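You operate a simulated robot arm through the tools that you are given. There is no shell and no other tool. Be economical: measure what you need, move in short steps, check, and stop when the job is done.

You run a simulated two-armed robot. Do the job below in one go: nothing can be reset, and whatever is moved stays where it is left.

JOB
Gauge both teal sheets and sort them into the trays by thickness.
Fine: leave the gauge arm up.

Only the result counts: the job must be done as asked and must still hold three seconds after the hand-in. Knocking over, shifting, dropping, spilling or breaking anything else fails it. Flat cloth is picked up by pressing the open fingertips on it (5 to 10 N) and closing them slowly along it; thin cloth reads only 2 to 8 mm in the jaws.

ROBOT AND FRAMES
Two 7-joint arms with fingered hands on one trunk, on a carriage that runs on a rail from [0.004, 1.142] to [-0.002, -0.738] (x, y) and turns from 144 to 477 degrees about z. Base frame: it is fixed where the carriage stands at the start and does not move with it; the origin is on the floor, on the carriage's upright axis, x ahead of it, y to its left, z up. Readings come in m, degrees, newtons and seconds.
The left shoulder is at the start at [0.07, 0.188, 1.304], the right one opposite. With the tool pointing down near the work surface each hand reaches from about 0.1 to 0.72 m from the robot's upright axis, wherever it stands, measured 20 degrees to its own side. Places, roughly: gauge plate [0.7, -0.9, 0.8]. Payload 4 kg a hand.
The tool frame of a hand sits at the grasp point between the pads (the TCP): z along the fingers, y along the line on which they close. The tips reach 0.026 m beyond it. Largest opening 0.132 m; the body of the gripper starts 0.073 m behind the TCP. The gripper is a hand of 4 fingers: y runs from the thumb to the fingers, the wrist lies at [0, 0, -0.224] in the tool frame, and closing takes about 1.5 s.
Orientation is told as [roll, pitch, yaw] about the base's x, y, z axes, in that order, counted from this pose: with the fingers straight down and closing along the base's y, the tool's x points along the base's -x, its y along +y and its z along -z.

CONTROLS
- The arms move only by the tool apply_moves. It takes "left_plan", "right_plan" or both (then of equal length, played together; a hand with none holds still); each is a list of rows, each a list of 6 numbers: the shift along the base's x, y, z in m, then the turn, a rotation vector about the base's x, y, z in degrees. In form: [[x, y, z, wx, wy, wz], ...]. A call has 1 to 10 rows; each row is the pose to reach, as a shift and turn from the pose commanded when the call began. "left_gripper" and "right_gripper" are, for a hand that has rows, the closure, from 0 (fully open) to 1 (shut), set as the call begins (left out, the last holds). A row lasts 0.2 s, in which the tool goes at most 0.05 m and 8.6 degrees; a call with a longer step from one row to the next is refused whole, and so is a gripper value outside its range. Where a pose cannot be reached the arm comes as near as it can. A force on the tool above 40 N (or 10 N above the force at the start of the call, whichever is more), or a blocked arm, ends the call early, and 0.2 s more pass. Each finger travels about 0.072 m/s and halts on what it meets, pressing with about 28 N; the grip force reading is that of the motor and also rises with nothing between the fingers. The clock runs only during rows and for 0.2 s after the last one: add rows that repeat a pose to give the fingers time. The reply holds the time, the measured pose of the TCP, the force on the tool along the base axes, the opening and the grip force, in the units named above and with some noise, with the torque about the TCP (base axes, N m) and any sound that the robot's microphone picked up.
- Cameras (640 x 400 px; columns grow to the right, rows downward): "scene" is now at [0.1166, -0.0522, 1.5212]; the picture's right is [-0.59, -0.81, 0.00], its down [-0.55, 0.40, -0.73] and it looks along [0.59, -0.43, -0.68] (base axes); focal length 272 px, centre (320, 200). "left" rides on the left gripper at [-0.073, 0.006, -0.094] in its tool frame; the picture's right is [-0.08, -1.00, 0.00], its down [0.79, -0.06, -0.62] and it looks along [0.61, -0.05, 0.79] (tool axes); focal length 230 px, centre (320, 200). "right" rides on the right gripper at [0.073, 0.006, -0.094] in its tool frame; the picture's right is [-0.08, 1.00, 0.00], its down [-0.78, -0.06, -0.62] and it looks along [-0.61, -0.05, 0.79] (tool axes); focal length 230 px, centre (320, 200). There is no depth. A picture from a camera that has moved, and an enlarged one, comes with that camera's place and axes in the base frame and with its lens.
- grab_frame(camera): a new picture of that camera. It takes no simulated time.
- slide_trunk(by): slides the trunk up (or, below 0, down) by that many m; the arms and the scene camera ride with it, the base frame stays. It gives what a move gives, with no picture.
- base_move(legs): drives the robot by 1 to 6 legs, each [ahead, left, turn to the left] in m, m and degrees, along the robot's own axes; the way and the turn of a leg run together, so that a leg with both is an arc; at most 1.5 m and 180 degrees a leg. The arms and the cameras ride along, it lands a little off, and it stops where it bumps. It keeps to its track: a leg is cut to what the track allows. It gives what a move gives.
- move_fingers(finger1, finger2, finger3, thumb_bend, hand): sets how far each is bent, from 0 (flat) to 100 (curled in); at 30 the hand is open as for a grip, at 70 the pads meet at the TCP. One left out holds its place. A second passes; each finger stops where it meets its share of the squeeze, and holds until it gets a number again. A gripper value or a shape takes the hand back. It gives what a move gives, with no picture; readings hold the bend of each and the force on the fingers (four entries, about 0 where the hand has none), thumb and palm.
- set_grasp(shape, hand): the hand has 4 fingers and takes this shape, open, in about a second: jaw (thumb against the fingers, like two jaws); tri (thumb and two fingers); tip (a fingertip pinch); poke (one finger out to press); point (the index stretched); flat (the hand flat); cup (the hand cupped); fist (a fist). The gripper value then closes the fingers along that shape, each until it touches; the sizes above hold for jaw. It gives what a move gives, with no picture.
- turn_head(pan, tilt): turns the head with the scene camera to pan (to the left, within 86 degrees either way) and tilt (down, from -29 to 69), counted from straight ahead of the robot. It gives what a move gives.
- inspect(camera, box): a new picture of the part [left, top, right, bottom] of that camera's present view, enlarged. It takes no simulated time.
- job_done(): hands the job in; it is judged then, once.

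Go step by step. Nothing tells you exact positions but the pictures and the camera data: compare them with the known pose of the tool, close in by small moves and look again before you grip or let go. The budget is 120 turns and 92 pictures, counting those below and the enlarged ones. Unless the task says otherwise, let go and move clear before handing in, and close with one line.

The tools are called after "Request:" as a command line: name --argument value ..., lists and objects as JSON in quotes. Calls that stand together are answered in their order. apply_moves: Moves the arms, as the interface text tells. Its arguments: {"type":"object","properties":{"left_plan":{"type":"array","items":{"type":"array","items":{"type":"number"}}},"left_gripper":{"type":"number"},"right_plan":{"type":"array","items":{"type":"array","items":{"type":"number"}}},"right_gripper":{"type":"number"}},"required":[]} The other tools are called the same way: slide_trunk (by) slides the trunk up or down; set_grasp (shape, hand) gives the hand a shape; move_fingers (finger1, finger2, finger3, thumb_bend, hand) moves the fingers one by one; base_move (legs) drives the base; turn_head (pan, tilt) turns the head that bears the scene camera; grab_frame (camera) takes a picture; inspect (camera, box) takes an enlarged picture of a part of a camera's view; job_done () hands the job in.

At the start:

```text
clock: 0.0
left_tool_pos: [0.5528, -0.0767, 1.1809]
left_orientation: [0.0, 0.0, 0.1]
left_ft_force: [0.9, -0.5, -0.3]
left_ft_torque: [0.0, 0.0, 0.02]
left_gripper_width: 0.1318
left_finger_force: 0.1
left_shape: jaw
left_bend: [30.0, 30.0, 30.0, 30.0]
left_finger forces: [0.1, 0.1, 0.1, 0.1, 0.1, 0.0]
right_tool_pos: [0.4024, -0.5346, 1.2212]
right_orientation: [0.0, 0.0, 0.0]
right_ft_force: [-0.2, -0.6, 0.0]
right_ft_torque: [0.01, 0.03, 0.01]
right_gripper_width: 0.1319
right_finger_force: 0.0
right_shape: jaw
right_bend: [30.0, 30.0, 30.0, 30.0]
right_finger forces: [0.0, 0.0, 0.1, 0.1, 0.1, 0.0]
trunk travel left (down, up): [-0.781, 0.159]
robot x, y, heading: [-0.0022, 0.0003, -0.4]
head pan, tilt: [-36.3, 42.9]
```

scene: 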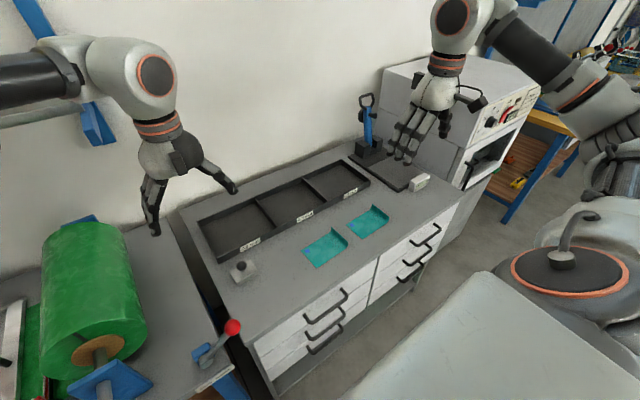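
right: 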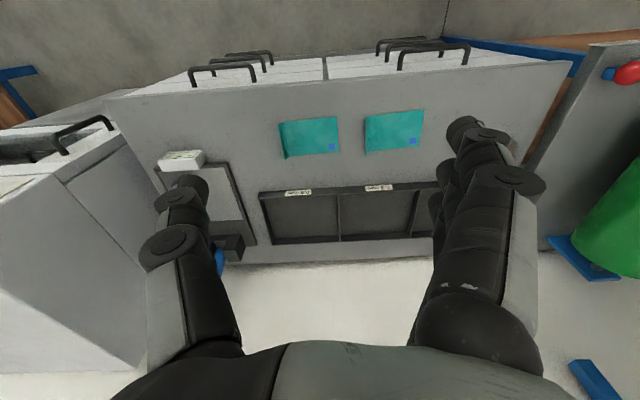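
left: 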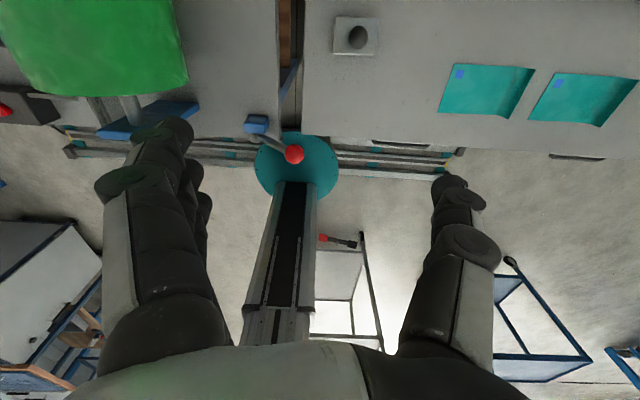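

I see two teal sheets on the bench, a tray with three labelled compartments, and a gauge with a blue handle and a readout. I'll zoom in on labels and gauge.

Request:
inspect --camera "scene" --box '[180, 150, 400, 290]'

Request:
inspect --camera "scene" --box '[330, 80, 490, 200]'

Request:
inspect --camera "right" --box '[130, 90, 450, 290]'

```text
2.86 times, centred on (290, 220) of scene
camera zoom: at [0.1166, -0.0522, 1.5212], right [-0.59, -0.81, 0.0], down [-0.55, 0.4, -0.73], along [0.59, -0.43, -0.68], focal length 777 px, centre (406, 143)
```

zoom: 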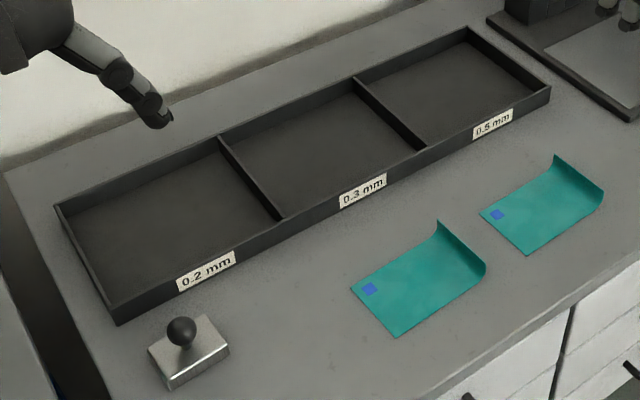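

```text
3.33 times, centred on (410, 140) of scene
camera zoom: at [0.1166, -0.0522, 1.5212], right [-0.59, -0.81, 0.0], down [-0.55, 0.4, -0.73], along [0.59, -0.43, -0.68], focal length 906 px, centre (20, 400)
```

zoom: 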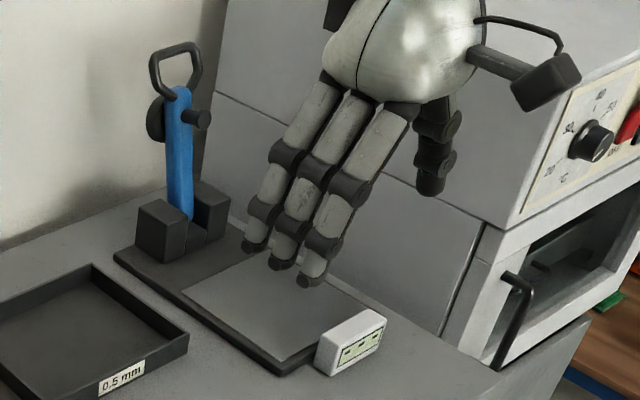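

```text
2.00 times, centred on (290, 190) of right
camera zoom: at [0.3292, -0.53, 1.314], right [0.08, 1.0, 0.0], down [0.78, -0.06, 0.62], along [0.61, -0.05, -0.79], focal length 460 px, centre (380, 220)
```

zoom: 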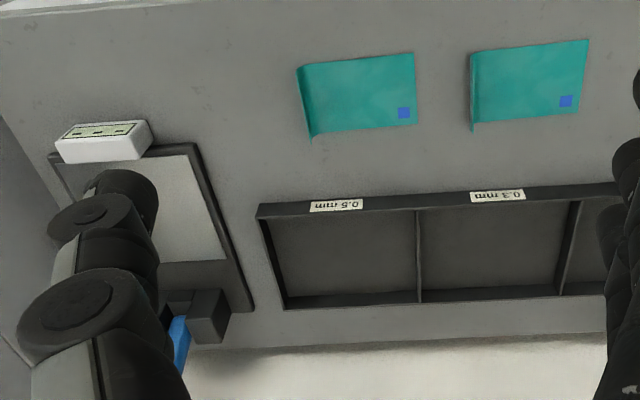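

Bench z≈0.8 agrees between both cameras; sheets lie at about (0.54,-0.57) and (0.54,-0.38), each with an upturned lip on the -y edge. I'll look toward the gauge and oven before driving.

Request:
turn_head --pan -60 --tilt 35

Request:
grab_frame --camera "scene"

```text
clock: 0.9
left_tool_pos: [0.5527, -0.0766, 1.1789]
left_orientation: [0.0, 0.0, 0.1]
left_ft_force: [-0.4, 0.9, 0.3]
left_ft_torque: [-0.03, 0.01, -0.01]
left_gripper_width: 0.1318
left_finger_force: 0.0
left_shape: jaw
left_bend: [30.0, 30.0, 30.0, 30.0]
left_finger forces: [0.1, 0.0, 0.0, 0.0, 0.1, 0.1]
right_tool_pos: [0.4012, -0.5362, 1.2206]
right_orientation: [0.0, 0.1, 0.0]
right_ft_force: [0.2, -0.7, -0.1]
right_ft_torque: [-0.02, -0.02, -0.01]
right_gripper_width: 0.1315
right_finger_force: 0.1
right_shape: jaw
right_bend: [30.0, 30.0, 30.0, 30.0]
right_finger forces: [0.0, 0.0, 0.2, 0.0, 0.0, 0.1]
trunk travel left (down, up): [-0.781, 0.159]
robot x, y, heading: [-0.0001, -0.0015, -0.0]
head pan, tilt: [-60.0, 35.0]
```

```text
85 pictures are left
camera scene: at [0.0938, -0.0793, 1.5331], right [-0.87, -0.5, 0.0], down [-0.29, 0.5, -0.82], along [0.41, -0.71, -0.57], focal length 272 px, centre (320, 200)
```

scene: 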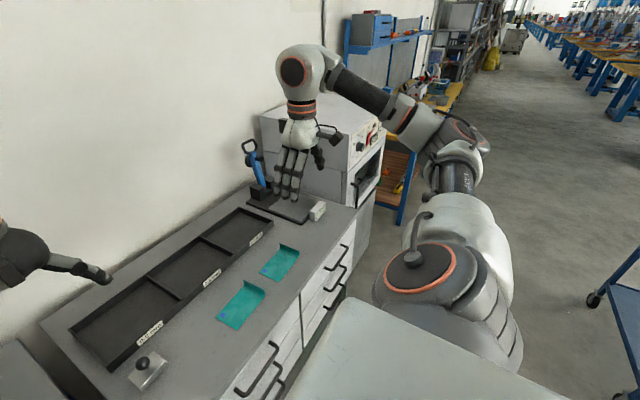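

The bench's right end is at y≈-1.02, with the oven beyond it. I'll swing the left hand out of the way, then drive along the rail so the right hand is within reach of the sheets.

Request:
apply_moves --left_plan '[[-0.02, 0.04, 0.02, 0, 0, 0], [-0.04, 0.08, 0.04, 0, 0, 0], [-0.06, 0.12, 0.04, 0, 0, 0], [-0.08, 0.16, 0.04, 0, 0, 0], [-0.1, 0.2, 0.04, 0, 0, 0], [-0.12, 0.24, 0.04, 0, 0, 0]]'

Request:
base_move --legs '[[0, -0.4, 0]]'

Request:
turn_head --pan -35 --tilt 45

Request:
grab_frame --camera "scene"

Request:
grab_frame --camera "right"

```text
clock: 2.3
left_tool_pos: [0.4331, 0.1657, 1.2204]
left_orientation: [-0.1, -0.2, 0.1]
left_ft_force: [0.1, 0.3, -0.4]
left_ft_torque: [-0.03, -0.02, -0.03]
left_gripper_width: 0.1319
left_finger_force: 0.1
left_shape: jaw
left_bend: [30.0, 30.0, 30.0, 30.0]
left_finger forces: [0.0, 0.0, 0.1, 0.0, 0.1, 0.0]
right_tool_pos: [0.4013, -0.5332, 1.2205]
right_orientation: [-0.1, 0.1, -0.1]
right_ft_force: [-0.1, 0.8, 0.3]
right_ft_torque: [-0.06, -0.02, -0.01]
right_gripper_width: 0.1316
right_finger_force: 0.0
right_shape: jaw
right_bend: [30.0, 30.0, 30.0, 30.0]
right_finger forces: [0.0, 0.1, 0.0, 0.1, 0.0, 0.1]
trunk travel left (down, up): [-0.781, 0.159]
robot x, y, heading: [0.0025, 0.0006, 0.2]
head pan, tilt: [-60.0, 35.0]
```

```text
clock: 4.8
left_tool_pos: [0.4323, -0.2327, 1.2207]
left_orientation: [-0.2, -0.1, 0.2]
left_ft_force: [-0.1, 0.5, -1.1]
left_ft_torque: [0.0, -0.03, -0.05]
left_gripper_width: 0.1318
left_finger_force: 0.0
left_shape: jaw
left_bend: [30.0, 30.0, 30.0, 30.0]
left_finger forces: [0.0, 0.1, 0.0, 0.0, 0.1, 0.1]
right_tool_pos: [0.4026, -0.9328, 1.2211]
right_orientation: [-0.1, 0.0, 0.2]
right_ft_force: [0.3, 0.3, -0.9]
right_ft_torque: [0.03, 0.01, 0.03]
right_gripper_width: 0.1316
right_finger_force: 0.0
right_shape: jaw
right_bend: [30.0, 30.0, 30.0, 30.0]
right_finger forces: [0.1, 0.0, 0.0, 0.0, 0.0, 0.0]
trunk travel left (down, up): [-0.781, 0.159]
robot x, y, heading: [-0.0027, -0.3958, 0.1]
head pan, tilt: [-60.0, 35.0]
```

```text
clock: 5.7
left_tool_pos: [0.4318, -0.2355, 1.2222]
left_orientation: [-0.1, -0.1, 0.3]
left_ft_force: [0.9, 0.1, -0.1]
left_ft_torque: [0.03, 0.0, -0.01]
left_gripper_width: 0.1322
left_finger_force: 0.0
left_shape: jaw
left_bend: [30.0, 30.0, 30.0, 30.0]
left_finger forces: [0.0, 0.0, 0.0, 0.0, 0.0, 0.0]
right_tool_pos: [0.4029, -0.9339, 1.2195]
right_orientation: [-0.1, 0.0, 0.1]
right_ft_force: [-0.3, 0.3, 0.3]
right_ft_torque: [0.02, -0.01, 0.03]
right_gripper_width: 0.1317
right_finger_force: 0.1
right_shape: jaw
right_bend: [30.0, 30.0, 30.0, 30.0]
right_finger forces: [0.1, 0.1, 0.0, 0.1, 0.0, 0.1]
trunk travel left (down, up): [-0.781, 0.159]
robot x, y, heading: [-0.0016, -0.4018, 0.1]
head pan, tilt: [-35.0, 45.0]
```

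```text
84 pictures are left
camera scene: at [0.1151, -0.4492, 1.5183], right [-0.57, -0.82, 0.0], down [-0.58, 0.4, -0.71], along [0.58, -0.4, -0.71], focal length 272 px, centre (320, 200)
```

scene: 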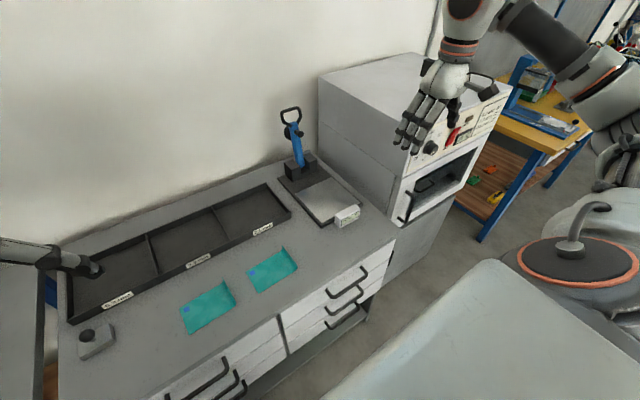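

```text
83 pictures are left
camera right: at [0.3291, -0.9288, 1.3139], right [0.07, 1.0, 0.0], down [0.78, -0.06, 0.62], along [0.62, -0.05, -0.79], focal length 230 px, centre (320, 200)
```

right: 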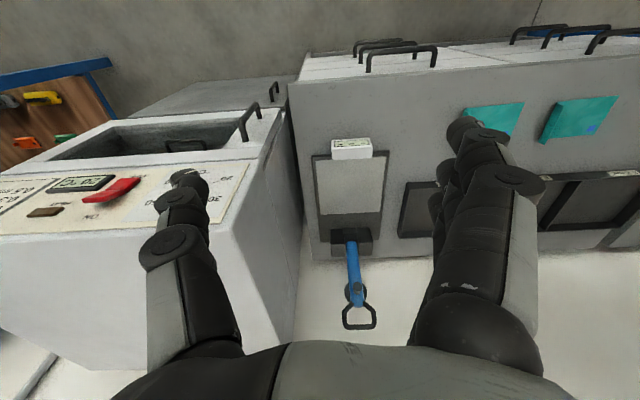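

Now a close look at the gauge and the sheet lips from here.

Request:
inspect --camera "scene" --box '[260, 95, 380, 235]'

Request:
inspect --camera "right" --box '[290, 120, 420, 340]'

Request:
inspect --camera "scene" --box '[170, 230, 310, 340]'

```text
2.86 times, centred on (320, 165) of scene
camera zoom: at [0.1151, -0.4492, 1.5183], right [-0.57, -0.82, 0.0], down [-0.58, 0.4, -0.71], along [0.58, -0.4, -0.71], focal length 777 px, centre (320, 300)
```

zoom: 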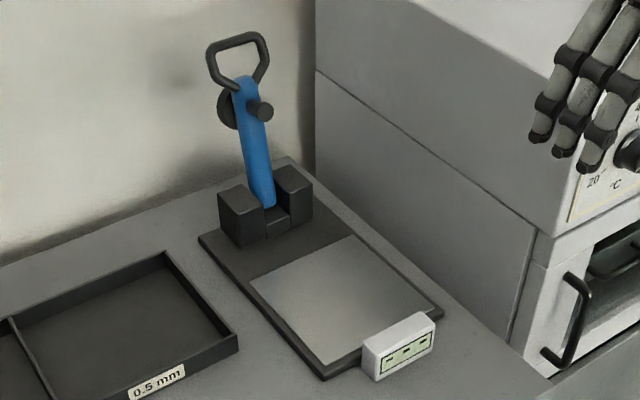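

```text
1.82 times, centred on (355, 230) of right
camera zoom: at [0.3291, -0.9288, 1.3139], right [0.07, 1.0, 0.0], down [0.78, -0.06, 0.62], along [0.62, -0.05, -0.79], focal length 418 px, centre (256, 146)
```

zoom: 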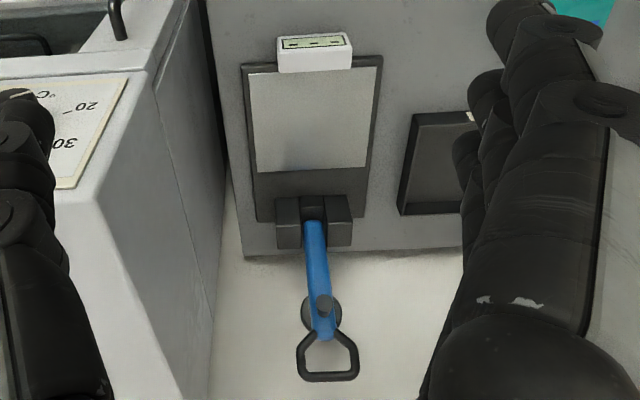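

```text
3.64 times, centred on (240, 285) of scene
camera zoom: at [0.1151, -0.4492, 1.5183], right [-0.57, -0.82, 0.0], down [-0.58, 0.4, -0.71], along [0.58, -0.4, -0.71], focal length 988 px, centre (611, -109)
```

zoom: 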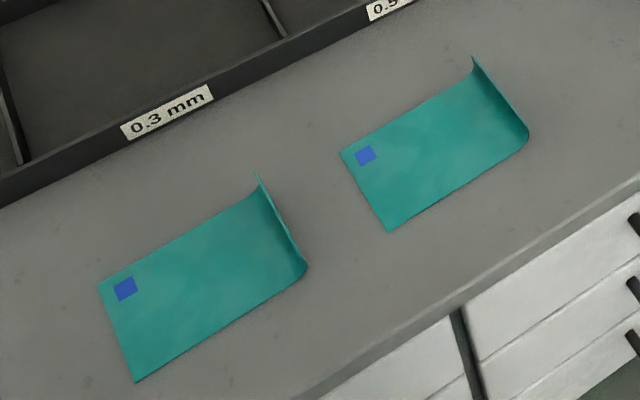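

The gauge arm (loop handle at about (0.917,-0.877,1.04), hinge near (0.86,-0.875,0.85)) is up and will swing down toward me onto the silver plate (x 0.60–0.77, y -0.96…-0.79). I'll bring the right hand above the first sheet's lip.

Request:
apply_moves --right_plan '[[0.016, 0.034, -0.02, 0, 0, 0], [0.032, 0.068, -0.04, 0, 0, 0], [0.048, 0.102, -0.065, 0, 0, 0], [0.064, 0.136, -0.09, 0, 0, 0], [0.08, 0.17, -0.115, 0, 0, 0], [0.096, 0.204, -0.14, 0, 0, 0], [0.112, 0.238, -0.165, 0, 0, 0], [0.128, 0.272, -0.19, 0, 0, 0], [0.14, 0.306, -0.22, 0, 0, 0], [0.14, 0.306, -0.24, 0, 0, 0]]'

Request:
grab_frame --camera "right"

Request:
grab_frame --camera "scene"

```text
clock: 7.9
left_tool_pos: [0.4334, -0.2356, 1.2207]
left_orientation: [0.1, 0.1, 0.2]
left_ft_force: [0.3, 0.7, 0.3]
left_ft_torque: [0.03, 0.03, 0.05]
left_gripper_width: 0.1319
left_finger_force: 0.1
left_shape: jaw
left_bend: [30.0, 30.0, 30.0, 30.0]
left_finger forces: [0.1, 0.2, 0.0, 0.0, 0.0, 0.1]
right_tool_pos: [0.5416, -0.631, 0.9823]
right_orientation: [0.0, -0.1, 0.1]
right_ft_force: [0.2, -0.1, 0.4]
right_ft_torque: [0.05, 0.03, -0.02]
right_gripper_width: 0.1319
right_finger_force: 0.2
right_shape: jaw
right_bend: [30.0, 30.0, 30.0, 30.0]
right_finger forces: [0.0, 0.0, 0.0, 0.0, 0.0, 0.1]
trunk travel left (down, up): [-0.781, 0.159]
robot x, y, heading: [0.0007, -0.3978, 0.1]
head pan, tilt: [-35.0, 45.0]
```

```text
79 pictures are left
camera right: at [0.4686, -0.6252, 1.0756], right [0.08, 1.0, 0.0], down [0.78, -0.06, 0.62], along [0.62, -0.05, -0.79], focal length 230 px, centre (320, 200)
```

right: 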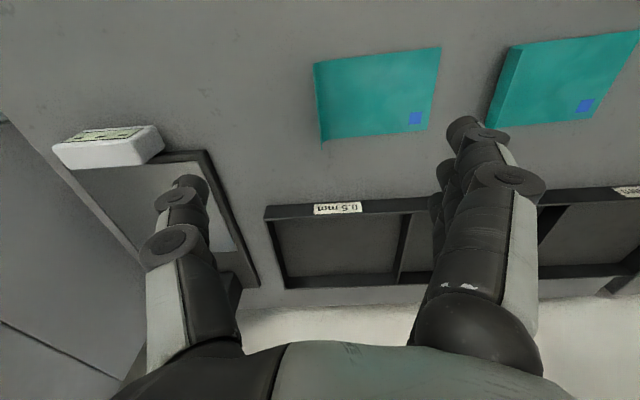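

```text
78 pictures are left
camera scene: at [0.1148, -0.4498, 1.5183], right [-0.57, -0.82, 0.0], down [-0.58, 0.4, -0.71], along [0.58, -0.4, -0.71], focal length 272 px, centre (320, 200)
```

scene: 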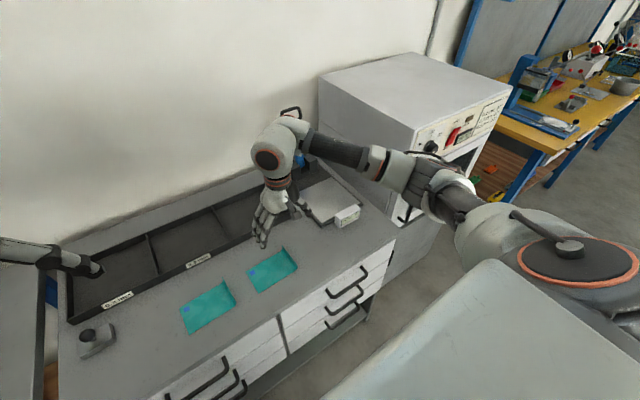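

The lip is at y≈-0.634, x 0.50–0.58, almost centred under the open fingers. I'll lower to just above the bench and check.

Request:
apply_moves --right_plan '[[0, 0, -0.04, 0, 0, 0], [0, 0, -0.08, 0, 0, 0], [0, 0, -0.12, 0, 0, 0], [0, 0, -0.142, 0, 0, 0], [0, 0, -0.142, 0, 0, 0]]'

Request:
grab_frame --camera "right"

Request:
inspect --camera "scene" --box '[220, 200, 320, 300]'

```text
clock: 9.1
left_tool_pos: [0.4324, -0.2358, 1.2205]
left_orientation: [0.0, 0.0, 0.2]
left_ft_force: [0.3, 0.9, 0.1]
left_ft_torque: [0.04, -0.03, 0.02]
left_gripper_width: 0.1318
left_finger_force: 0.1
left_shape: jaw
left_bend: [30.0, 30.0, 30.0, 30.0]
left_finger forces: [0.0, 0.1, 0.0, 0.0, 0.0, 0.0]
right_tool_pos: [0.5415, -0.6272, 0.8371]
right_orientation: [-0.1, 0.0, 0.2]
right_ft_force: [0.4, 0.2, 1.0]
right_ft_torque: [0.0, 0.03, 0.01]
right_gripper_width: 0.1318
right_finger_force: 0.0
right_shape: jaw
right_bend: [30.0, 30.0, 30.0, 30.0]
right_finger forces: [0.0, 0.1, 0.0, 0.0, 0.0, 0.0]
trunk travel left (down, up): [-0.781, 0.159]
robot x, y, heading: [-0.001, -0.3973, 0.3]
head pan, tilt: [-35.0, 45.0]
```

```text
77 pictures are left
camera right: at [0.4686, -0.622, 0.9306], right [0.07, 1.0, 0.0], down [0.78, -0.06, 0.62], along [0.62, -0.05, -0.79], focal length 230 px, centre (320, 200)
```

right: 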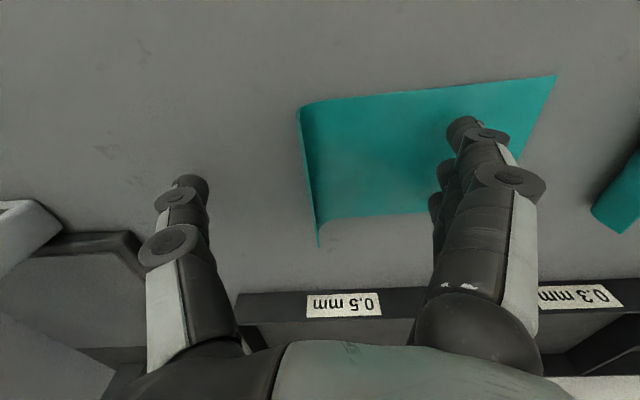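

```text
4.00 times, centred on (270, 250) of scene
camera zoom: at [0.1149, -0.4488, 1.5183], right [-0.57, -0.82, 0.0], down [-0.58, 0.4, -0.71], along [0.58, -0.4, -0.71], focal length 1087 px, centre (520, 0)
```

zoom: 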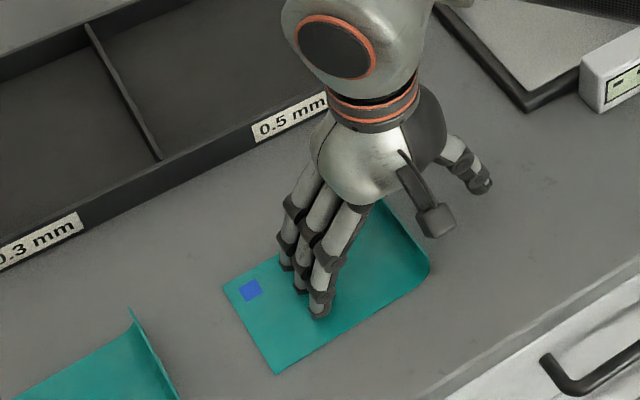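

The lip is between thumb and fingers. I'll drop 4 mm and close slowly on it.

Request:
apply_moves --right_plan '[[0, -0.004, -0.004, 0, 0, 0], [0, -0.004, -0.004, 0, 0, 0]]'

Request:
apply_moves --right_plan '[[0, 0, 0, 0, 0, 0], [0, 0, 0, 0, 0, 0], [0, 0, 0, 0, 0, 0], [0, 0, 0, 0, 0, 0], [0, 0, 0, 0, 0, 0], [0, 0, 0, 0, 0, 0], [0, 0, 0, 0, 0, 0], [0, 0, 0, 0, 0, 0], [0, 0, 0, 0, 0, 0]]' --right_gripper 1.0

Request:
grab_frame --camera "right"

Request:
inspect --camera "scene" --box '[220, 200, 320, 300]'

```text
clock: 9.7
left_tool_pos: [0.4319, -0.2344, 1.2199]
left_orientation: [0.0, 0.0, 0.2]
left_ft_force: [0.9, -0.2, 0.0]
left_ft_torque: [0.0, 0.0, -0.02]
left_gripper_width: 0.132
left_finger_force: 0.0
left_shape: jaw
left_bend: [30.0, 30.0, 30.0, 30.0]
left_finger forces: [0.0, 0.0, 0.0, 0.0, 0.1, 0.0]
right_tool_pos: [0.5421, -0.6314, 0.8336]
right_orientation: [0.1, -0.1, 0.2]
right_ft_force: [-0.5, 0.1, -0.1]
right_ft_torque: [-0.01, -0.03, -0.02]
right_gripper_width: 0.132
right_finger_force: 0.1
right_shape: jaw
right_bend: [30.0, 30.0, 30.0, 30.0]
right_finger forces: [0.0, 0.1, 0.0, 0.0, 0.0, 0.0]
trunk travel left (down, up): [-0.781, 0.159]
robot x, y, heading: [0.0004, -0.3981, 0.3]
head pan, tilt: [-35.0, 45.0]
```

```text
clock: 11.7
left_tool_pos: [0.4319, -0.2337, 1.2215]
left_orientation: [0.0, 0.1, 0.1]
left_ft_force: [0.4, -0.1, 0.8]
left_ft_torque: [0.01, -0.01, 0.01]
left_gripper_width: 0.1319
left_finger_force: 0.0
left_shape: jaw
left_bend: [30.0, 30.0, 30.0, 30.0]
left_finger forces: [0.1, 0.0, 0.0, 0.0, 0.0, 0.1]
right_tool_pos: [0.5406, -0.6313, 0.8328]
right_orientation: [0.0, -0.2, 0.1]
right_ft_force: [2.0, -0.5, 7.1]
right_ft_torque: [0.19, -0.03, 0.0]
right_gripper_width: 0.0022
right_finger_force: 28.1
right_shape: jaw
right_bend: [71.0, 71.0, 71.0, 70.0]
right_finger forces: [9.6, 9.4, 8.7, 0.1, 23.4, 0.0]
trunk travel left (down, up): [-0.781, 0.159]
robot x, y, heading: [-0.0015, -0.3961, 0.1]
head pan, tilt: [-35.0, 45.0]
```

```text
75 pictures are left
camera right: at [0.4687, -0.6257, 0.9273], right [0.07, 1.0, 0.0], down [0.78, -0.06, 0.62], along [0.62, -0.05, -0.79], focal length 230 px, centre (320, 200)
```

right: 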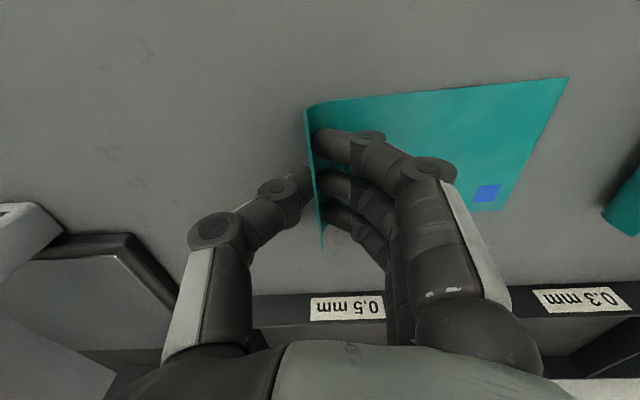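

```text
4.00 times, centred on (270, 250) of scene
camera zoom: at [0.1144, -0.4483, 1.5184], right [-0.57, -0.82, 0.0], down [-0.58, 0.4, -0.71], along [0.58, -0.4, -0.71], focal length 1087 px, centre (520, 0)
```

zoom: 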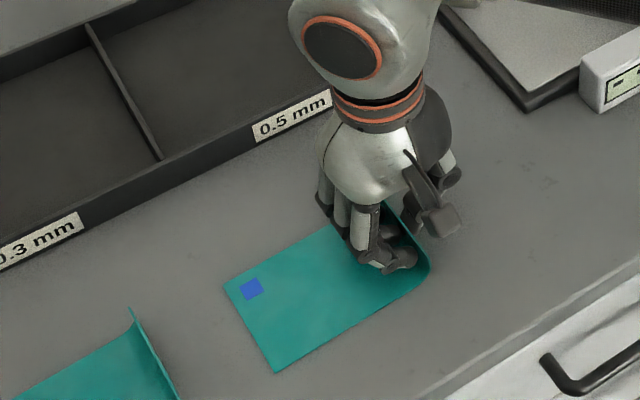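

The lip is pinched (2.2 mm reading, 28 N). I'll lift 0.12 m and see how the sheet hangs.

Request:
apply_moves --right_plan '[[0, 0, 0.02, 0, 0, 0], [0, 0, 0.05, 0, 0, 0], [0, 0, 0.09, 0, 0, 0], [0, 0, 0.12, 0, 0, 0], [0, 0, 0.12, 0, 0, 0]]'

Request:
grab_frame --camera "right"

Request:
inspect --camera "scene" --box '[200, 120, 360, 280]'

```text
clock: 12.9
left_tool_pos: [0.4327, -0.2345, 1.2205]
left_orientation: [-0.1, 0.0, 0.2]
left_ft_force: [-1.7, -0.3, 0.2]
left_ft_torque: [0.01, 0.01, 0.0]
left_gripper_width: 0.1321
left_finger_force: 0.0
left_shape: jaw
left_bend: [30.0, 30.0, 30.0, 30.0]
left_finger forces: [0.0, 0.1, 0.0, 0.1, 0.0, 0.0]
right_tool_pos: [0.5425, -0.6322, 0.9545]
right_orientation: [0.0, -0.1, 0.3]
right_ft_force: [0.8, -0.2, -0.7]
right_ft_torque: [-0.01, -0.01, 0.01]
right_gripper_width: 0.0017
right_finger_force: 27.8
right_shape: jaw
right_bend: [71.0, 71.0, 71.0, 70.0]
right_finger forces: [7.9, 7.7, 7.8, 0.1, 23.3, 0.0]
trunk travel left (down, up): [-0.781, 0.159]
robot x, y, heading: [-0.0042, -0.4006, 0.3]
head pan, tilt: [-35.0, 45.0]
```

```text
73 pictures are left
camera right: at [0.4695, -0.6264, 1.0485], right [0.07, 1.0, 0.0], down [0.79, -0.06, 0.62], along [0.61, -0.05, -0.79], focal length 230 px, centre (320, 200)
```

right: 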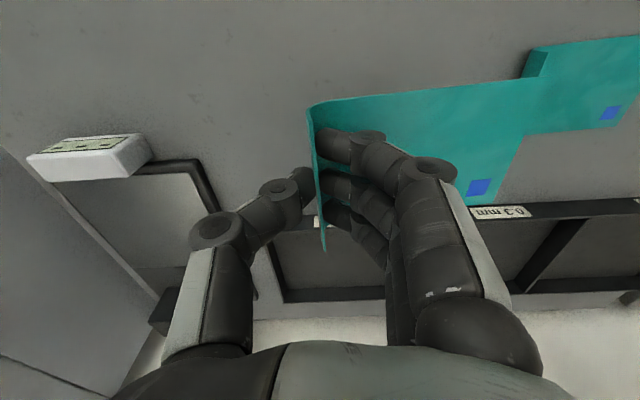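

```text
2.50 times, centred on (280, 200) of scene
camera zoom: at [0.1153, -0.4488, 1.5182], right [-0.57, -0.82, 0.0], down [-0.58, 0.4, -0.71], along [0.58, -0.4, -0.71], focal length 680 px, centre (420, 200)
```

zoom: 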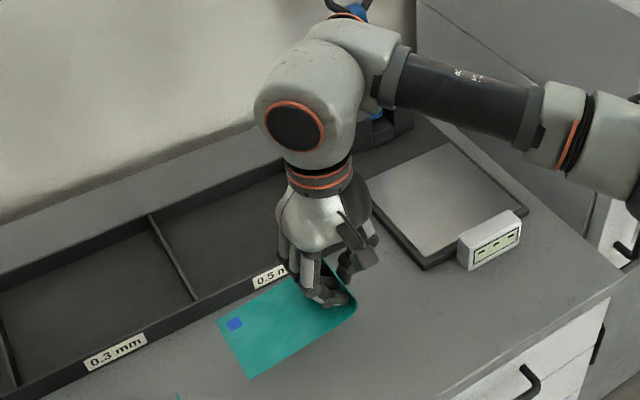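

The sheet is stiff and held level. I'll raise and shift the hand for clearance, drive right along the rail, and lower the trunk for more reach.

Request:
apply_moves --right_plan '[[0, 0.02, 0.035, 0, 0, 0], [0, 0.04, 0.07, 0, 0, 0], [0, 0.06, 0.105, 0, 0, 0], [0, 0.08, 0.14, 0, 0, 0], [0, 0.08, 0.17, 0, 0, 0]]'

Request:
base_move --legs '[[0, -0.31, 0]]'

Request:
slide_trunk --by -0.12

Request:
turn_head --pan -20 --tilt 45

Request:
grab_frame --camera "scene"

Request:
grab_frame --camera "right"

```text
clock: 14.1
left_tool_pos: [0.431, -0.2359, 1.2205]
left_orientation: [0.0, 0.0, 0.1]
left_ft_force: [-0.1, 0.0, -0.3]
left_ft_torque: [-0.01, -0.05, -0.03]
left_gripper_width: 0.1321
left_finger_force: 0.0
left_shape: jaw
left_bend: [30.0, 30.0, 30.0, 30.0]
left_finger forces: [0.0, 0.0, 0.0, 0.1, 0.0, 0.0]
right_tool_pos: [0.5412, -0.5504, 1.1275]
right_orientation: [0.0, 0.0, 0.2]
right_ft_force: [-0.4, -0.7, -0.2]
right_ft_torque: [-0.01, -0.01, 0.04]
right_gripper_width: 0.0014
right_finger_force: 28.0
right_shape: jaw
right_bend: [71.0, 71.0, 71.0, 70.0]
right_finger forces: [8.0, 7.7, 7.8, 0.0, 23.3, 0.0]
trunk travel left (down, up): [-0.781, 0.159]
robot x, y, heading: [-0.0032, -0.3974, 0.3]
head pan, tilt: [-35.0, 45.0]
```

```text
clock: 16.2
left_tool_pos: [0.4308, -0.5478, 1.2204]
left_orientation: [-0.2, 0.0, 0.4]
left_ft_force: [0.4, 0.5, -0.4]
left_ft_torque: [0.01, 0.0, -0.05]
left_gripper_width: 0.1319
left_finger_force: 0.0
left_shape: jaw
left_bend: [30.0, 30.0, 30.0, 30.0]
left_finger forces: [0.1, 0.0, 0.0, 0.0, 0.0, 0.1]
right_tool_pos: [0.5413, -0.8646, 1.1275]
right_orientation: [-0.2, -0.1, 0.3]
right_ft_force: [-0.8, 0.1, -0.3]
right_ft_torque: [-0.01, 0.02, 0.0]
right_gripper_width: 0.0015
right_finger_force: 27.6
right_shape: jaw
right_bend: [71.0, 71.0, 71.0, 70.0]
right_finger forces: [7.9, 7.8, 7.8, 0.0, 23.3, 0.1]
trunk travel left (down, up): [-0.781, 0.159]
robot x, y, heading: [-0.0023, -0.7162, 0.4]
head pan, tilt: [-35.0, 45.0]
```

```text
clock: 17.7
left_tool_pos: [0.4309, -0.5484, 1.1013]
left_orientation: [0.0, -0.1, 0.3]
left_ft_force: [-0.7, 0.6, 0.5]
left_ft_torque: [0.02, -0.02, -0.01]
left_gripper_width: 0.1317
left_finger_force: 0.0
left_shape: jaw
left_bend: [30.0, 30.0, 30.0, 30.0]
left_finger forces: [0.1, 0.0, 0.1, 0.0, 0.0, 0.0]
right_tool_pos: [0.5399, -0.8643, 1.006]
right_orientation: [0.0, -0.1, 0.3]
right_ft_force: [1.2, -0.3, -0.3]
right_ft_torque: [-0.04, -0.03, -0.01]
right_gripper_width: 0.0014
right_finger_force: 27.6
right_shape: jaw
right_bend: [71.0, 71.0, 71.0, 70.0]
right_finger forces: [7.8, 7.8, 7.8, 0.1, 23.3, 0.1]
trunk travel left (down, up): [-0.661, 0.279]
robot x, y, heading: [0.002, -0.7159, -0.2]
head pan, tilt: [-35.0, 45.0]
```

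```text
clock: 18.4
left_tool_pos: [0.4311, -0.5489, 1.0999]
left_orientation: [0.1, -0.1, 0.4]
left_ft_force: [-0.4, 0.3, -0.4]
left_ft_torque: [-0.01, 0.01, 0.0]
left_gripper_width: 0.1319
left_finger_force: 0.0
left_shape: jaw
left_bend: [30.0, 30.0, 30.0, 30.0]
left_finger forces: [0.0, 0.0, 0.0, 0.0, 0.0, 0.1]
right_tool_pos: [0.5401, -0.8646, 1.0068]
right_orientation: [0.0, -0.1, 0.3]
right_ft_force: [0.8, 0.2, -0.4]
right_ft_torque: [0.0, 0.02, -0.02]
right_gripper_width: 0.0015
right_finger_force: 28.1
right_shape: jaw
right_bend: [71.0, 71.0, 71.0, 70.0]
right_finger forces: [7.8, 7.8, 7.9, 0.0, 23.3, 0.1]
trunk travel left (down, up): [-0.661, 0.279]
robot x, y, heading: [-0.0017, -0.7115, 0.3]
head pan, tilt: [-20.0, 45.0]
```

```text
71 pictures are left
camera scene: at [0.1224, -0.7443, 1.3984], right [-0.34, -0.94, 0.0], down [-0.66, 0.24, -0.71], along [0.67, -0.24, -0.71], focal length 272 px, centre (320, 200)
```

scene: 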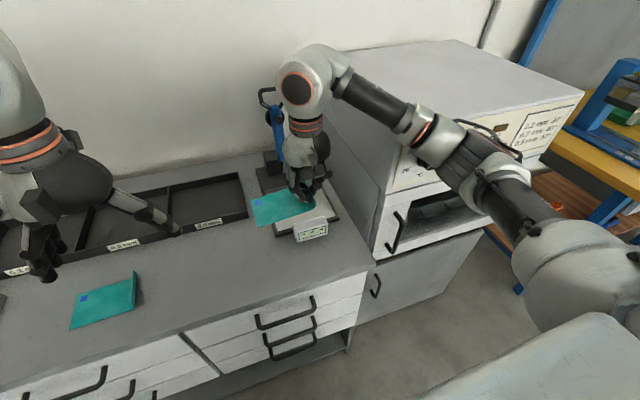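

```text
70 pictures are left
camera right: at [0.467, -0.8595, 1.1009], right [0.07, 1.0, 0.0], down [0.78, -0.06, 0.62], along [0.62, -0.05, -0.79], focal length 230 px, centre (320, 200)
```

right: 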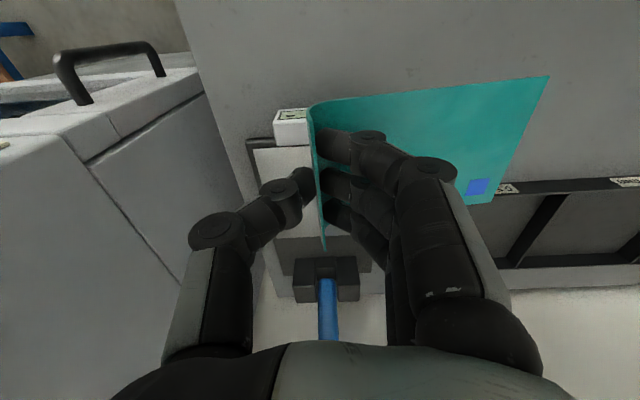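

The elbow sits close to the oven. I'll raise the trunk back, shift left a little and turn the base left about 25° so that the right shoulder comes forward and the arm stays clear of the oven.

Request:
slide_trunk --by 0.12

Request:
base_move --legs '[[0, 0.1, 0], [0, 0, 25]]'

Request:
turn_head --pan -50 --tilt 45

Request:
grab_frame --camera "scene"

```text
clock: 19.9
left_tool_pos: [0.4318, -0.5486, 1.2203]
left_orientation: [0.0, -0.1, 0.4]
left_ft_force: [0.2, -0.5, 0.6]
left_ft_torque: [-0.02, -0.01, 0.03]
left_gripper_width: 0.132
left_finger_force: 0.1
left_shape: jaw
left_bend: [30.0, 30.0, 30.0, 30.0]
left_finger forces: [0.0, 0.1, 0.0, 0.1, 0.0, 0.1]
right_tool_pos: [0.5424, -0.8651, 1.1268]
right_orientation: [-0.1, -0.1, 0.2]
right_ft_force: [-0.8, 0.4, 0.2]
right_ft_torque: [-0.03, 0.0, 0.02]
right_gripper_width: 0.0016
right_finger_force: 27.4
right_shape: jaw
right_bend: [71.0, 71.0, 71.0, 70.0]
right_finger forces: [7.9, 7.8, 7.8, 0.0, 23.3, 0.0]
trunk travel left (down, up): [-0.781, 0.159]
robot x, y, heading: [-0.0038, -0.7136, 0.3]
head pan, tilt: [-20.0, 45.0]
```

```text
clock: 22.4
left_tool_pos: [0.3223, -0.2813, 1.2207]
left_orientation: [0.0, 0.0, 25.1]
left_ft_force: [0.1, -0.3, 0.0]
left_ft_torque: [-0.05, 0.01, 0.0]
left_gripper_width: 0.1319
left_finger_force: 0.0
left_shape: jaw
left_bend: [30.0, 30.0, 30.0, 30.0]
left_finger forces: [0.1, 0.0, 0.0, 0.0, 0.1, 0.0]
right_tool_pos: [0.5557, -0.5225, 1.1266]
right_orientation: [0.0, 0.0, 24.9]
right_ft_force: [0.1, -0.5, 0.2]
right_ft_torque: [-0.02, 0.01, 0.0]
right_gripper_width: 0.0016
right_finger_force: 28.5
right_shape: jaw
right_bend: [71.0, 71.0, 71.0, 70.0]
right_finger forces: [7.9, 7.7, 7.9, 0.1, 23.4, 0.0]
trunk travel left (down, up): [-0.781, 0.159]
robot x, y, heading: [-0.0025, -0.6114, 24.8]
head pan, tilt: [-20.0, 45.0]
```

```text
clock: 23.3
left_tool_pos: [0.3217, -0.2811, 1.2207]
left_orientation: [0.0, 0.1, 25.1]
left_ft_force: [-0.7, 0.3, 0.3]
left_ft_torque: [-0.02, -0.01, -0.01]
left_gripper_width: 0.1318
left_finger_force: 0.0
left_shape: jaw
left_bend: [30.0, 30.0, 30.0, 30.0]
left_finger forces: [0.0, 0.0, 0.0, 0.0, 0.1, 0.0]
right_tool_pos: [0.5542, -0.522, 1.1259]
right_orientation: [0.0, -0.1, 24.9]
right_ft_force: [-0.6, 0.0, -1.1]
right_ft_torque: [0.02, 0.01, 0.03]
right_gripper_width: 0.0014
right_finger_force: 27.3
right_shape: jaw
right_bend: [71.0, 71.0, 71.0, 70.0]
right_finger forces: [7.9, 7.8, 7.9, 0.0, 23.3, 0.0]
trunk travel left (down, up): [-0.781, 0.159]
robot x, y, heading: [-0.0013, -0.615, 25.3]
head pan, tilt: [-50.0, 45.0]
```

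```text
69 pictures are left
camera scene: at [0.117, -0.6297, 1.5182], right [-0.42, -0.91, 0.0], down [-0.64, 0.3, -0.71], along [0.64, -0.3, -0.71], focal length 272 px, centre (320, 200)
```

scene: 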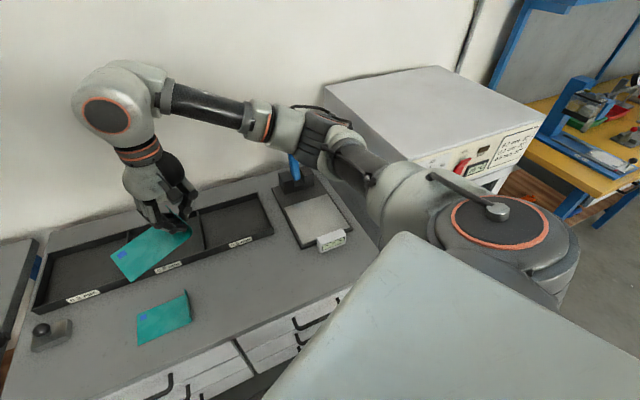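

Now I'll bring the hand over toward the plate, keeping high and taking out the 25° yaw, then check clearance.

Request:
apply_moves --right_plan '[[0.01, -0.04, 0, 0, 0, -4], [0.02, -0.08, 0, 0, 0, -8], [0.03, -0.12, 0, 0, 0, -12], [0.04, -0.16, 0, 0, 0, -16], [0.05, -0.2, 0, 0, 0, -20], [0.06, -0.24, 0, 0, 0, -25], [0.07, -0.28, 0, 0, 0, -25], [0.09, -0.32, -0.02, 0, 0, -25]]'

Request:
grab_frame --camera "scene"

```text
clock: 25.1
left_tool_pos: [0.3235, -0.283, 1.2211]
left_orientation: [0.1, -0.1, 25.1]
left_ft_force: [0.5, -1.0, 0.2]
left_ft_torque: [0.04, 0.03, 0.0]
left_gripper_width: 0.1318
left_finger_force: 0.1
left_shape: jaw
left_bend: [30.0, 30.0, 30.0, 30.0]
left_finger forces: [0.0, 0.1, 0.0, 0.0, 0.1, 0.1]
right_tool_pos: [0.6444, -0.8449, 1.1075]
right_orientation: [0.0, -0.1, 0.1]
right_ft_force: [-0.3, -0.1, -0.1]
right_ft_torque: [0.03, 0.02, 0.04]
right_gripper_width: 0.0014
right_finger_force: 28.2
right_shape: jaw
right_bend: [71.0, 71.0, 71.0, 70.0]
right_finger forces: [7.9, 7.8, 7.8, 0.1, 23.5, 0.0]
trunk travel left (down, up): [-0.781, 0.159]
robot x, y, heading: [-0.0031, -0.6164, 24.9]
head pan, tilt: [-50.0, 45.0]
```

```text
68 pictures are left
camera scene: at [0.1172, -0.6314, 1.5182], right [-0.42, -0.91, 0.0], down [-0.64, 0.3, -0.71], along [0.64, -0.3, -0.71], focal length 272 px, centre (320, 200)
```

scene: 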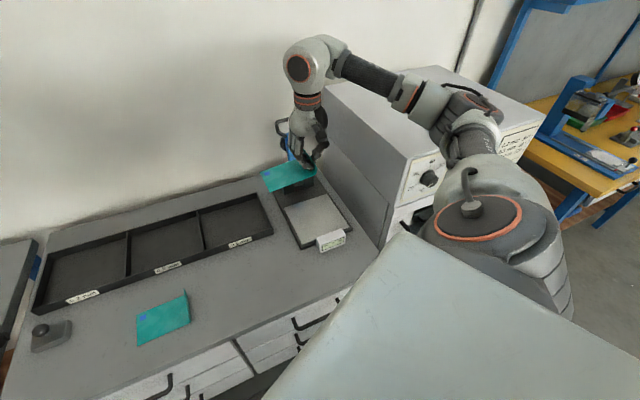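

The elbow is high and clear. I'll extend the hand over the plate at z≈1.0 and check with the camera.

Request:
apply_moves --right_plan '[[0.02, -0.015, -0.02, 0, 0, 0], [0.04, -0.03, -0.04, 0, 0, 0], [0.06, -0.045, -0.06, 0, 0, 0], [0.077, -0.06, -0.08, 0, 0, 0], [0.077, -0.07, -0.11, 0, 0, 0], [0.077, -0.07, -0.14, 0, 0, 0], [0.077, -0.07, -0.16, 0, 0, 0]]'

Request:
grab_frame --camera "scene"

Request:
grab_frame --camera "right"

```text
clock: 26.7
left_tool_pos: [0.3235, -0.2816, 1.2207]
left_orientation: [0.0, 0.0, 25.0]
left_ft_force: [-0.5, 0.2, 0.4]
left_ft_torque: [-0.02, 0.01, -0.02]
left_gripper_width: 0.1319
left_finger_force: 0.0
left_shape: jaw
left_bend: [30.0, 30.0, 30.0, 30.0]
left_finger forces: [0.0, 0.0, 0.0, 0.0, 0.0, 0.0]
right_tool_pos: [0.7204, -0.9132, 0.9469]
right_orientation: [0.0, 0.0, -0.1]
right_ft_force: [0.4, -0.3, 0.0]
right_ft_torque: [-0.03, 0.03, -0.04]
right_gripper_width: 0.0017
right_finger_force: 28.2
right_shape: jaw
right_bend: [71.0, 71.0, 71.0, 70.0]
right_finger forces: [7.9, 7.8, 7.8, 0.0, 23.4, 0.1]
trunk travel left (down, up): [-0.781, 0.159]
robot x, y, heading: [-0.0018, -0.6126, 25.3]
head pan, tilt: [-50.0, 45.0]
```

```text
67 pictures are left
camera scene: at [0.1174, -0.6295, 1.5182], right [-0.42, -0.91, 0.0], down [-0.64, 0.3, -0.71], along [0.64, -0.3, -0.71], focal length 272 px, centre (320, 200)
```

scene: 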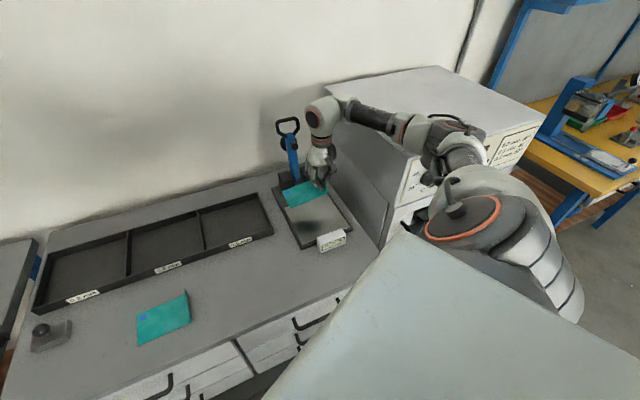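

```text
66 pictures are left
camera right: at [0.6483, -0.9075, 1.0399], right [0.08, 1.0, 0.0], down [0.79, -0.06, 0.62], along [0.61, -0.05, -0.79], focal length 230 px, centre (320, 200)
```

right: 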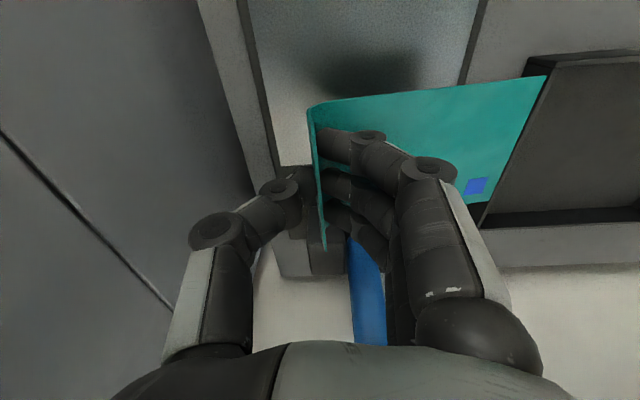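

Clearance from forearm to oven edge is modest, so I'll raise the trunk 3 cm (straightens and lifts the elbow), then descend part-way and look.

Request:
slide_trunk --by 0.03

Request:
apply_moves --right_plan '[[0.003, -0.004, -0.03, 0, 0, 0], [0.005, -0.008, -0.06, 0, 0, 0], [0.005, -0.008, -0.09, 0, 0, 0], [0.005, -0.008, -0.09, 0, 0, 0]]'

Request:
inspect --camera "scene" --box '[260, 70, 500, 270]'

Request:
grab_frame --camera "right"

```text
clock: 27.5
left_tool_pos: [0.3223, -0.2817, 1.25]
left_orientation: [0.0, 0.0, 25.2]
left_ft_force: [-0.5, -0.2, 1.0]
left_ft_torque: [-0.01, -0.03, 0.0]
left_gripper_width: 0.1319
left_finger_force: 0.0
left_shape: jaw
left_bend: [30.0, 30.0, 30.0, 30.0]
left_finger forces: [0.0, 0.0, 0.0, 0.0, 0.0, 0.0]
right_tool_pos: [0.7211, -0.9124, 0.976]
right_orientation: [0.0, 0.0, 0.0]
right_ft_force: [0.5, 0.3, -0.1]
right_ft_torque: [-0.02, -0.01, -0.03]
right_gripper_width: 0.0015
right_finger_force: 27.4
right_shape: jaw
right_bend: [71.0, 71.0, 71.0, 70.0]
right_finger forces: [7.9, 7.8, 7.8, 0.0, 23.6, 0.0]
trunk travel left (down, up): [-0.811, 0.129]
robot x, y, heading: [-0.0023, -0.6113, 24.8]
head pan, tilt: [-50.0, 45.0]
```

```text
clock: 28.5
left_tool_pos: [0.3193, -0.2775, 1.2502]
left_orientation: [-0.3, -0.1, 25.0]
left_ft_force: [-0.5, 0.4, -0.3]
left_ft_torque: [-0.01, -0.01, 0.03]
left_gripper_width: 0.1316
left_finger_force: 0.0
left_shape: jaw
left_bend: [30.0, 30.0, 30.0, 30.0]
left_finger forces: [0.1, 0.0, 0.0, 0.0, 0.1, 0.0]
right_tool_pos: [0.7245, -0.9182, 0.8894]
right_orientation: [-0.1, -0.2, 0.1]
right_ft_force: [-0.1, 0.4, 0.2]
right_ft_torque: [0.01, -0.01, 0.04]
right_gripper_width: 0.0012
right_finger_force: 27.5
right_shape: jaw
right_bend: [71.0, 71.0, 71.0, 70.0]
right_finger forces: [7.8, 7.9, 7.9, 0.0, 23.5, 0.1]
trunk travel left (down, up): [-0.811, 0.129]
robot x, y, heading: [0.0004, -0.6136, 24.9]
head pan, tilt: [-50.0, 45.0]
```

```text
2.00 times, centred on (380, 170) of scene
camera zoom: at [0.113, -0.6242, 1.5488], right [-0.42, -0.91, 0.0], down [-0.64, 0.3, -0.71], along [0.64, -0.3, -0.7], focal length 544 px, centre (200, 260)
```

zoom: 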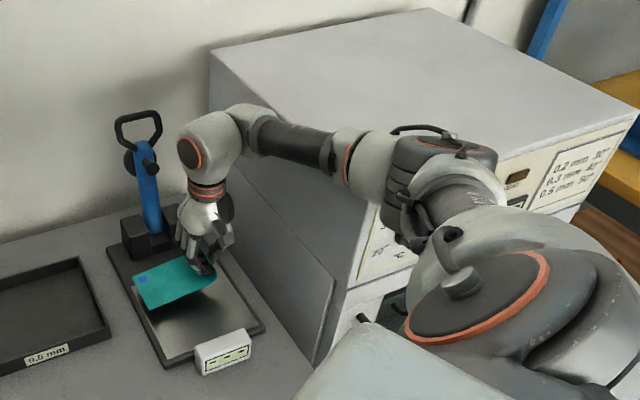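

```text
64 pictures are left
camera right: at [0.6512, -0.9126, 0.9824], right [0.08, 1.0, 0.0], down [0.78, -0.06, 0.62], along [0.62, -0.05, -0.78], focal length 230 px, centre (320, 200)
```

right: 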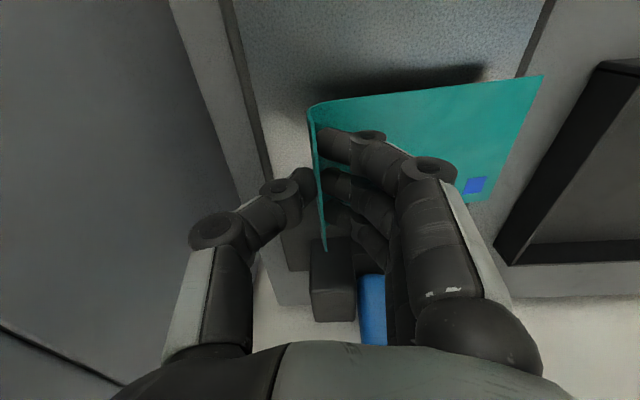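

Arm clears the oven. I'll ease back 8 mm from the hinge block and lower gently until contact.

Request:
apply_moves --right_plan '[[-0.008, 0, -0.01, 0, 0, 0], [-0.008, 0, -0.025, 0, 0, 0], [-0.008, 0, -0.03, 0, 0, 0], [-0.008, 0, -0.033, 0, 0, 0], [-0.008, 0, -0.033, 0, 0, 0]]'

Request:
inspect --camera "scene" --box '[290, 130, 410, 260]'

```text
clock: 29.7
left_tool_pos: [0.3157, -0.2668, 1.2493]
left_orientation: [-0.8, 0.2, 25.1]
left_ft_force: [-0.8, 0.0, 0.0]
left_ft_torque: [0.0, 0.0, -0.03]
left_gripper_width: 0.1319
left_finger_force: 0.1
left_shape: jaw
left_bend: [30.0, 30.0, 30.0, 30.0]
left_finger forces: [0.1, 0.0, 0.0, 0.1, 0.0, 0.1]
right_tool_pos: [0.7232, -0.9165, 0.874]
right_orientation: [-0.8, -1.4, -0.5]
right_ft_force: [-0.6, 0.6, -0.2]
right_ft_torque: [-0.01, -0.04, -0.01]
right_gripper_width: 0.0018
right_finger_force: 28.1
right_shape: jaw
right_bend: [71.0, 71.0, 71.0, 70.0]
right_finger forces: [7.9, 8.0, 7.9, 0.0, 23.6, 0.0]
trunk travel left (down, up): [-0.811, 0.129]
robot x, y, heading: [-0.0048, -0.6166, 24.8]
head pan, tilt: [-50.0, 45.0]
```

```text
3.08 times, centred on (350, 195) of scene
camera zoom: at [0.1099, -0.6107, 1.55], right [-0.42, -0.91, 0.01], down [-0.64, 0.29, -0.71], along [0.64, -0.31, -0.7], focal length 836 px, centre (228, 215)
```

zoom: 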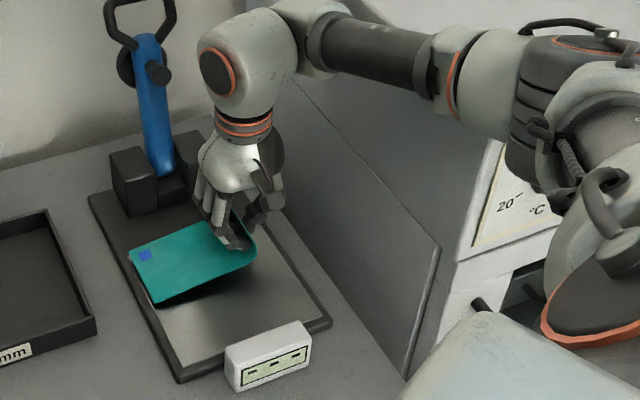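

The body was being pushed (camera and left hand shifted 1–2 cm): the elbow is touching the oven edge. I'm backing off upward right away.

Request:
apply_moves --right_plan '[[0, 0.0, 0.04, 0, 0, 0], [0, 0.0, 0.08, 0, 0, 0], [-0.01, 0.01, 0.12, 0, 0, 0], [-0.03, 0.03, 0.16, 0, 0, 0], [-0.05, 0.06, 0.2, 0, 0, 0], [-0.07, 0.1, 0.23, 0, 0, 0], [-0.08, 0.14, 0.23, 0, 0, 0]]'

Request:
grab_frame --camera "scene"

```text
refused: row 5 steps farther than a row can; nothing moved
```

```text
62 pictures are left
camera scene: at [0.1099, -0.6107, 1.55], right [-0.42, -0.91, 0.01], down [-0.64, 0.29, -0.71], along [0.64, -0.31, -0.7], focal length 272 px, centre (320, 200)
```

scene: 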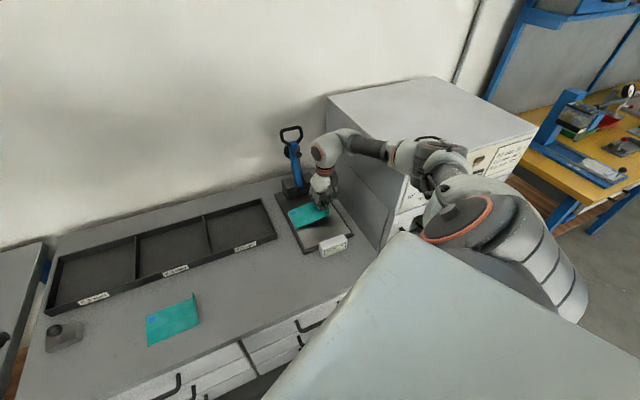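

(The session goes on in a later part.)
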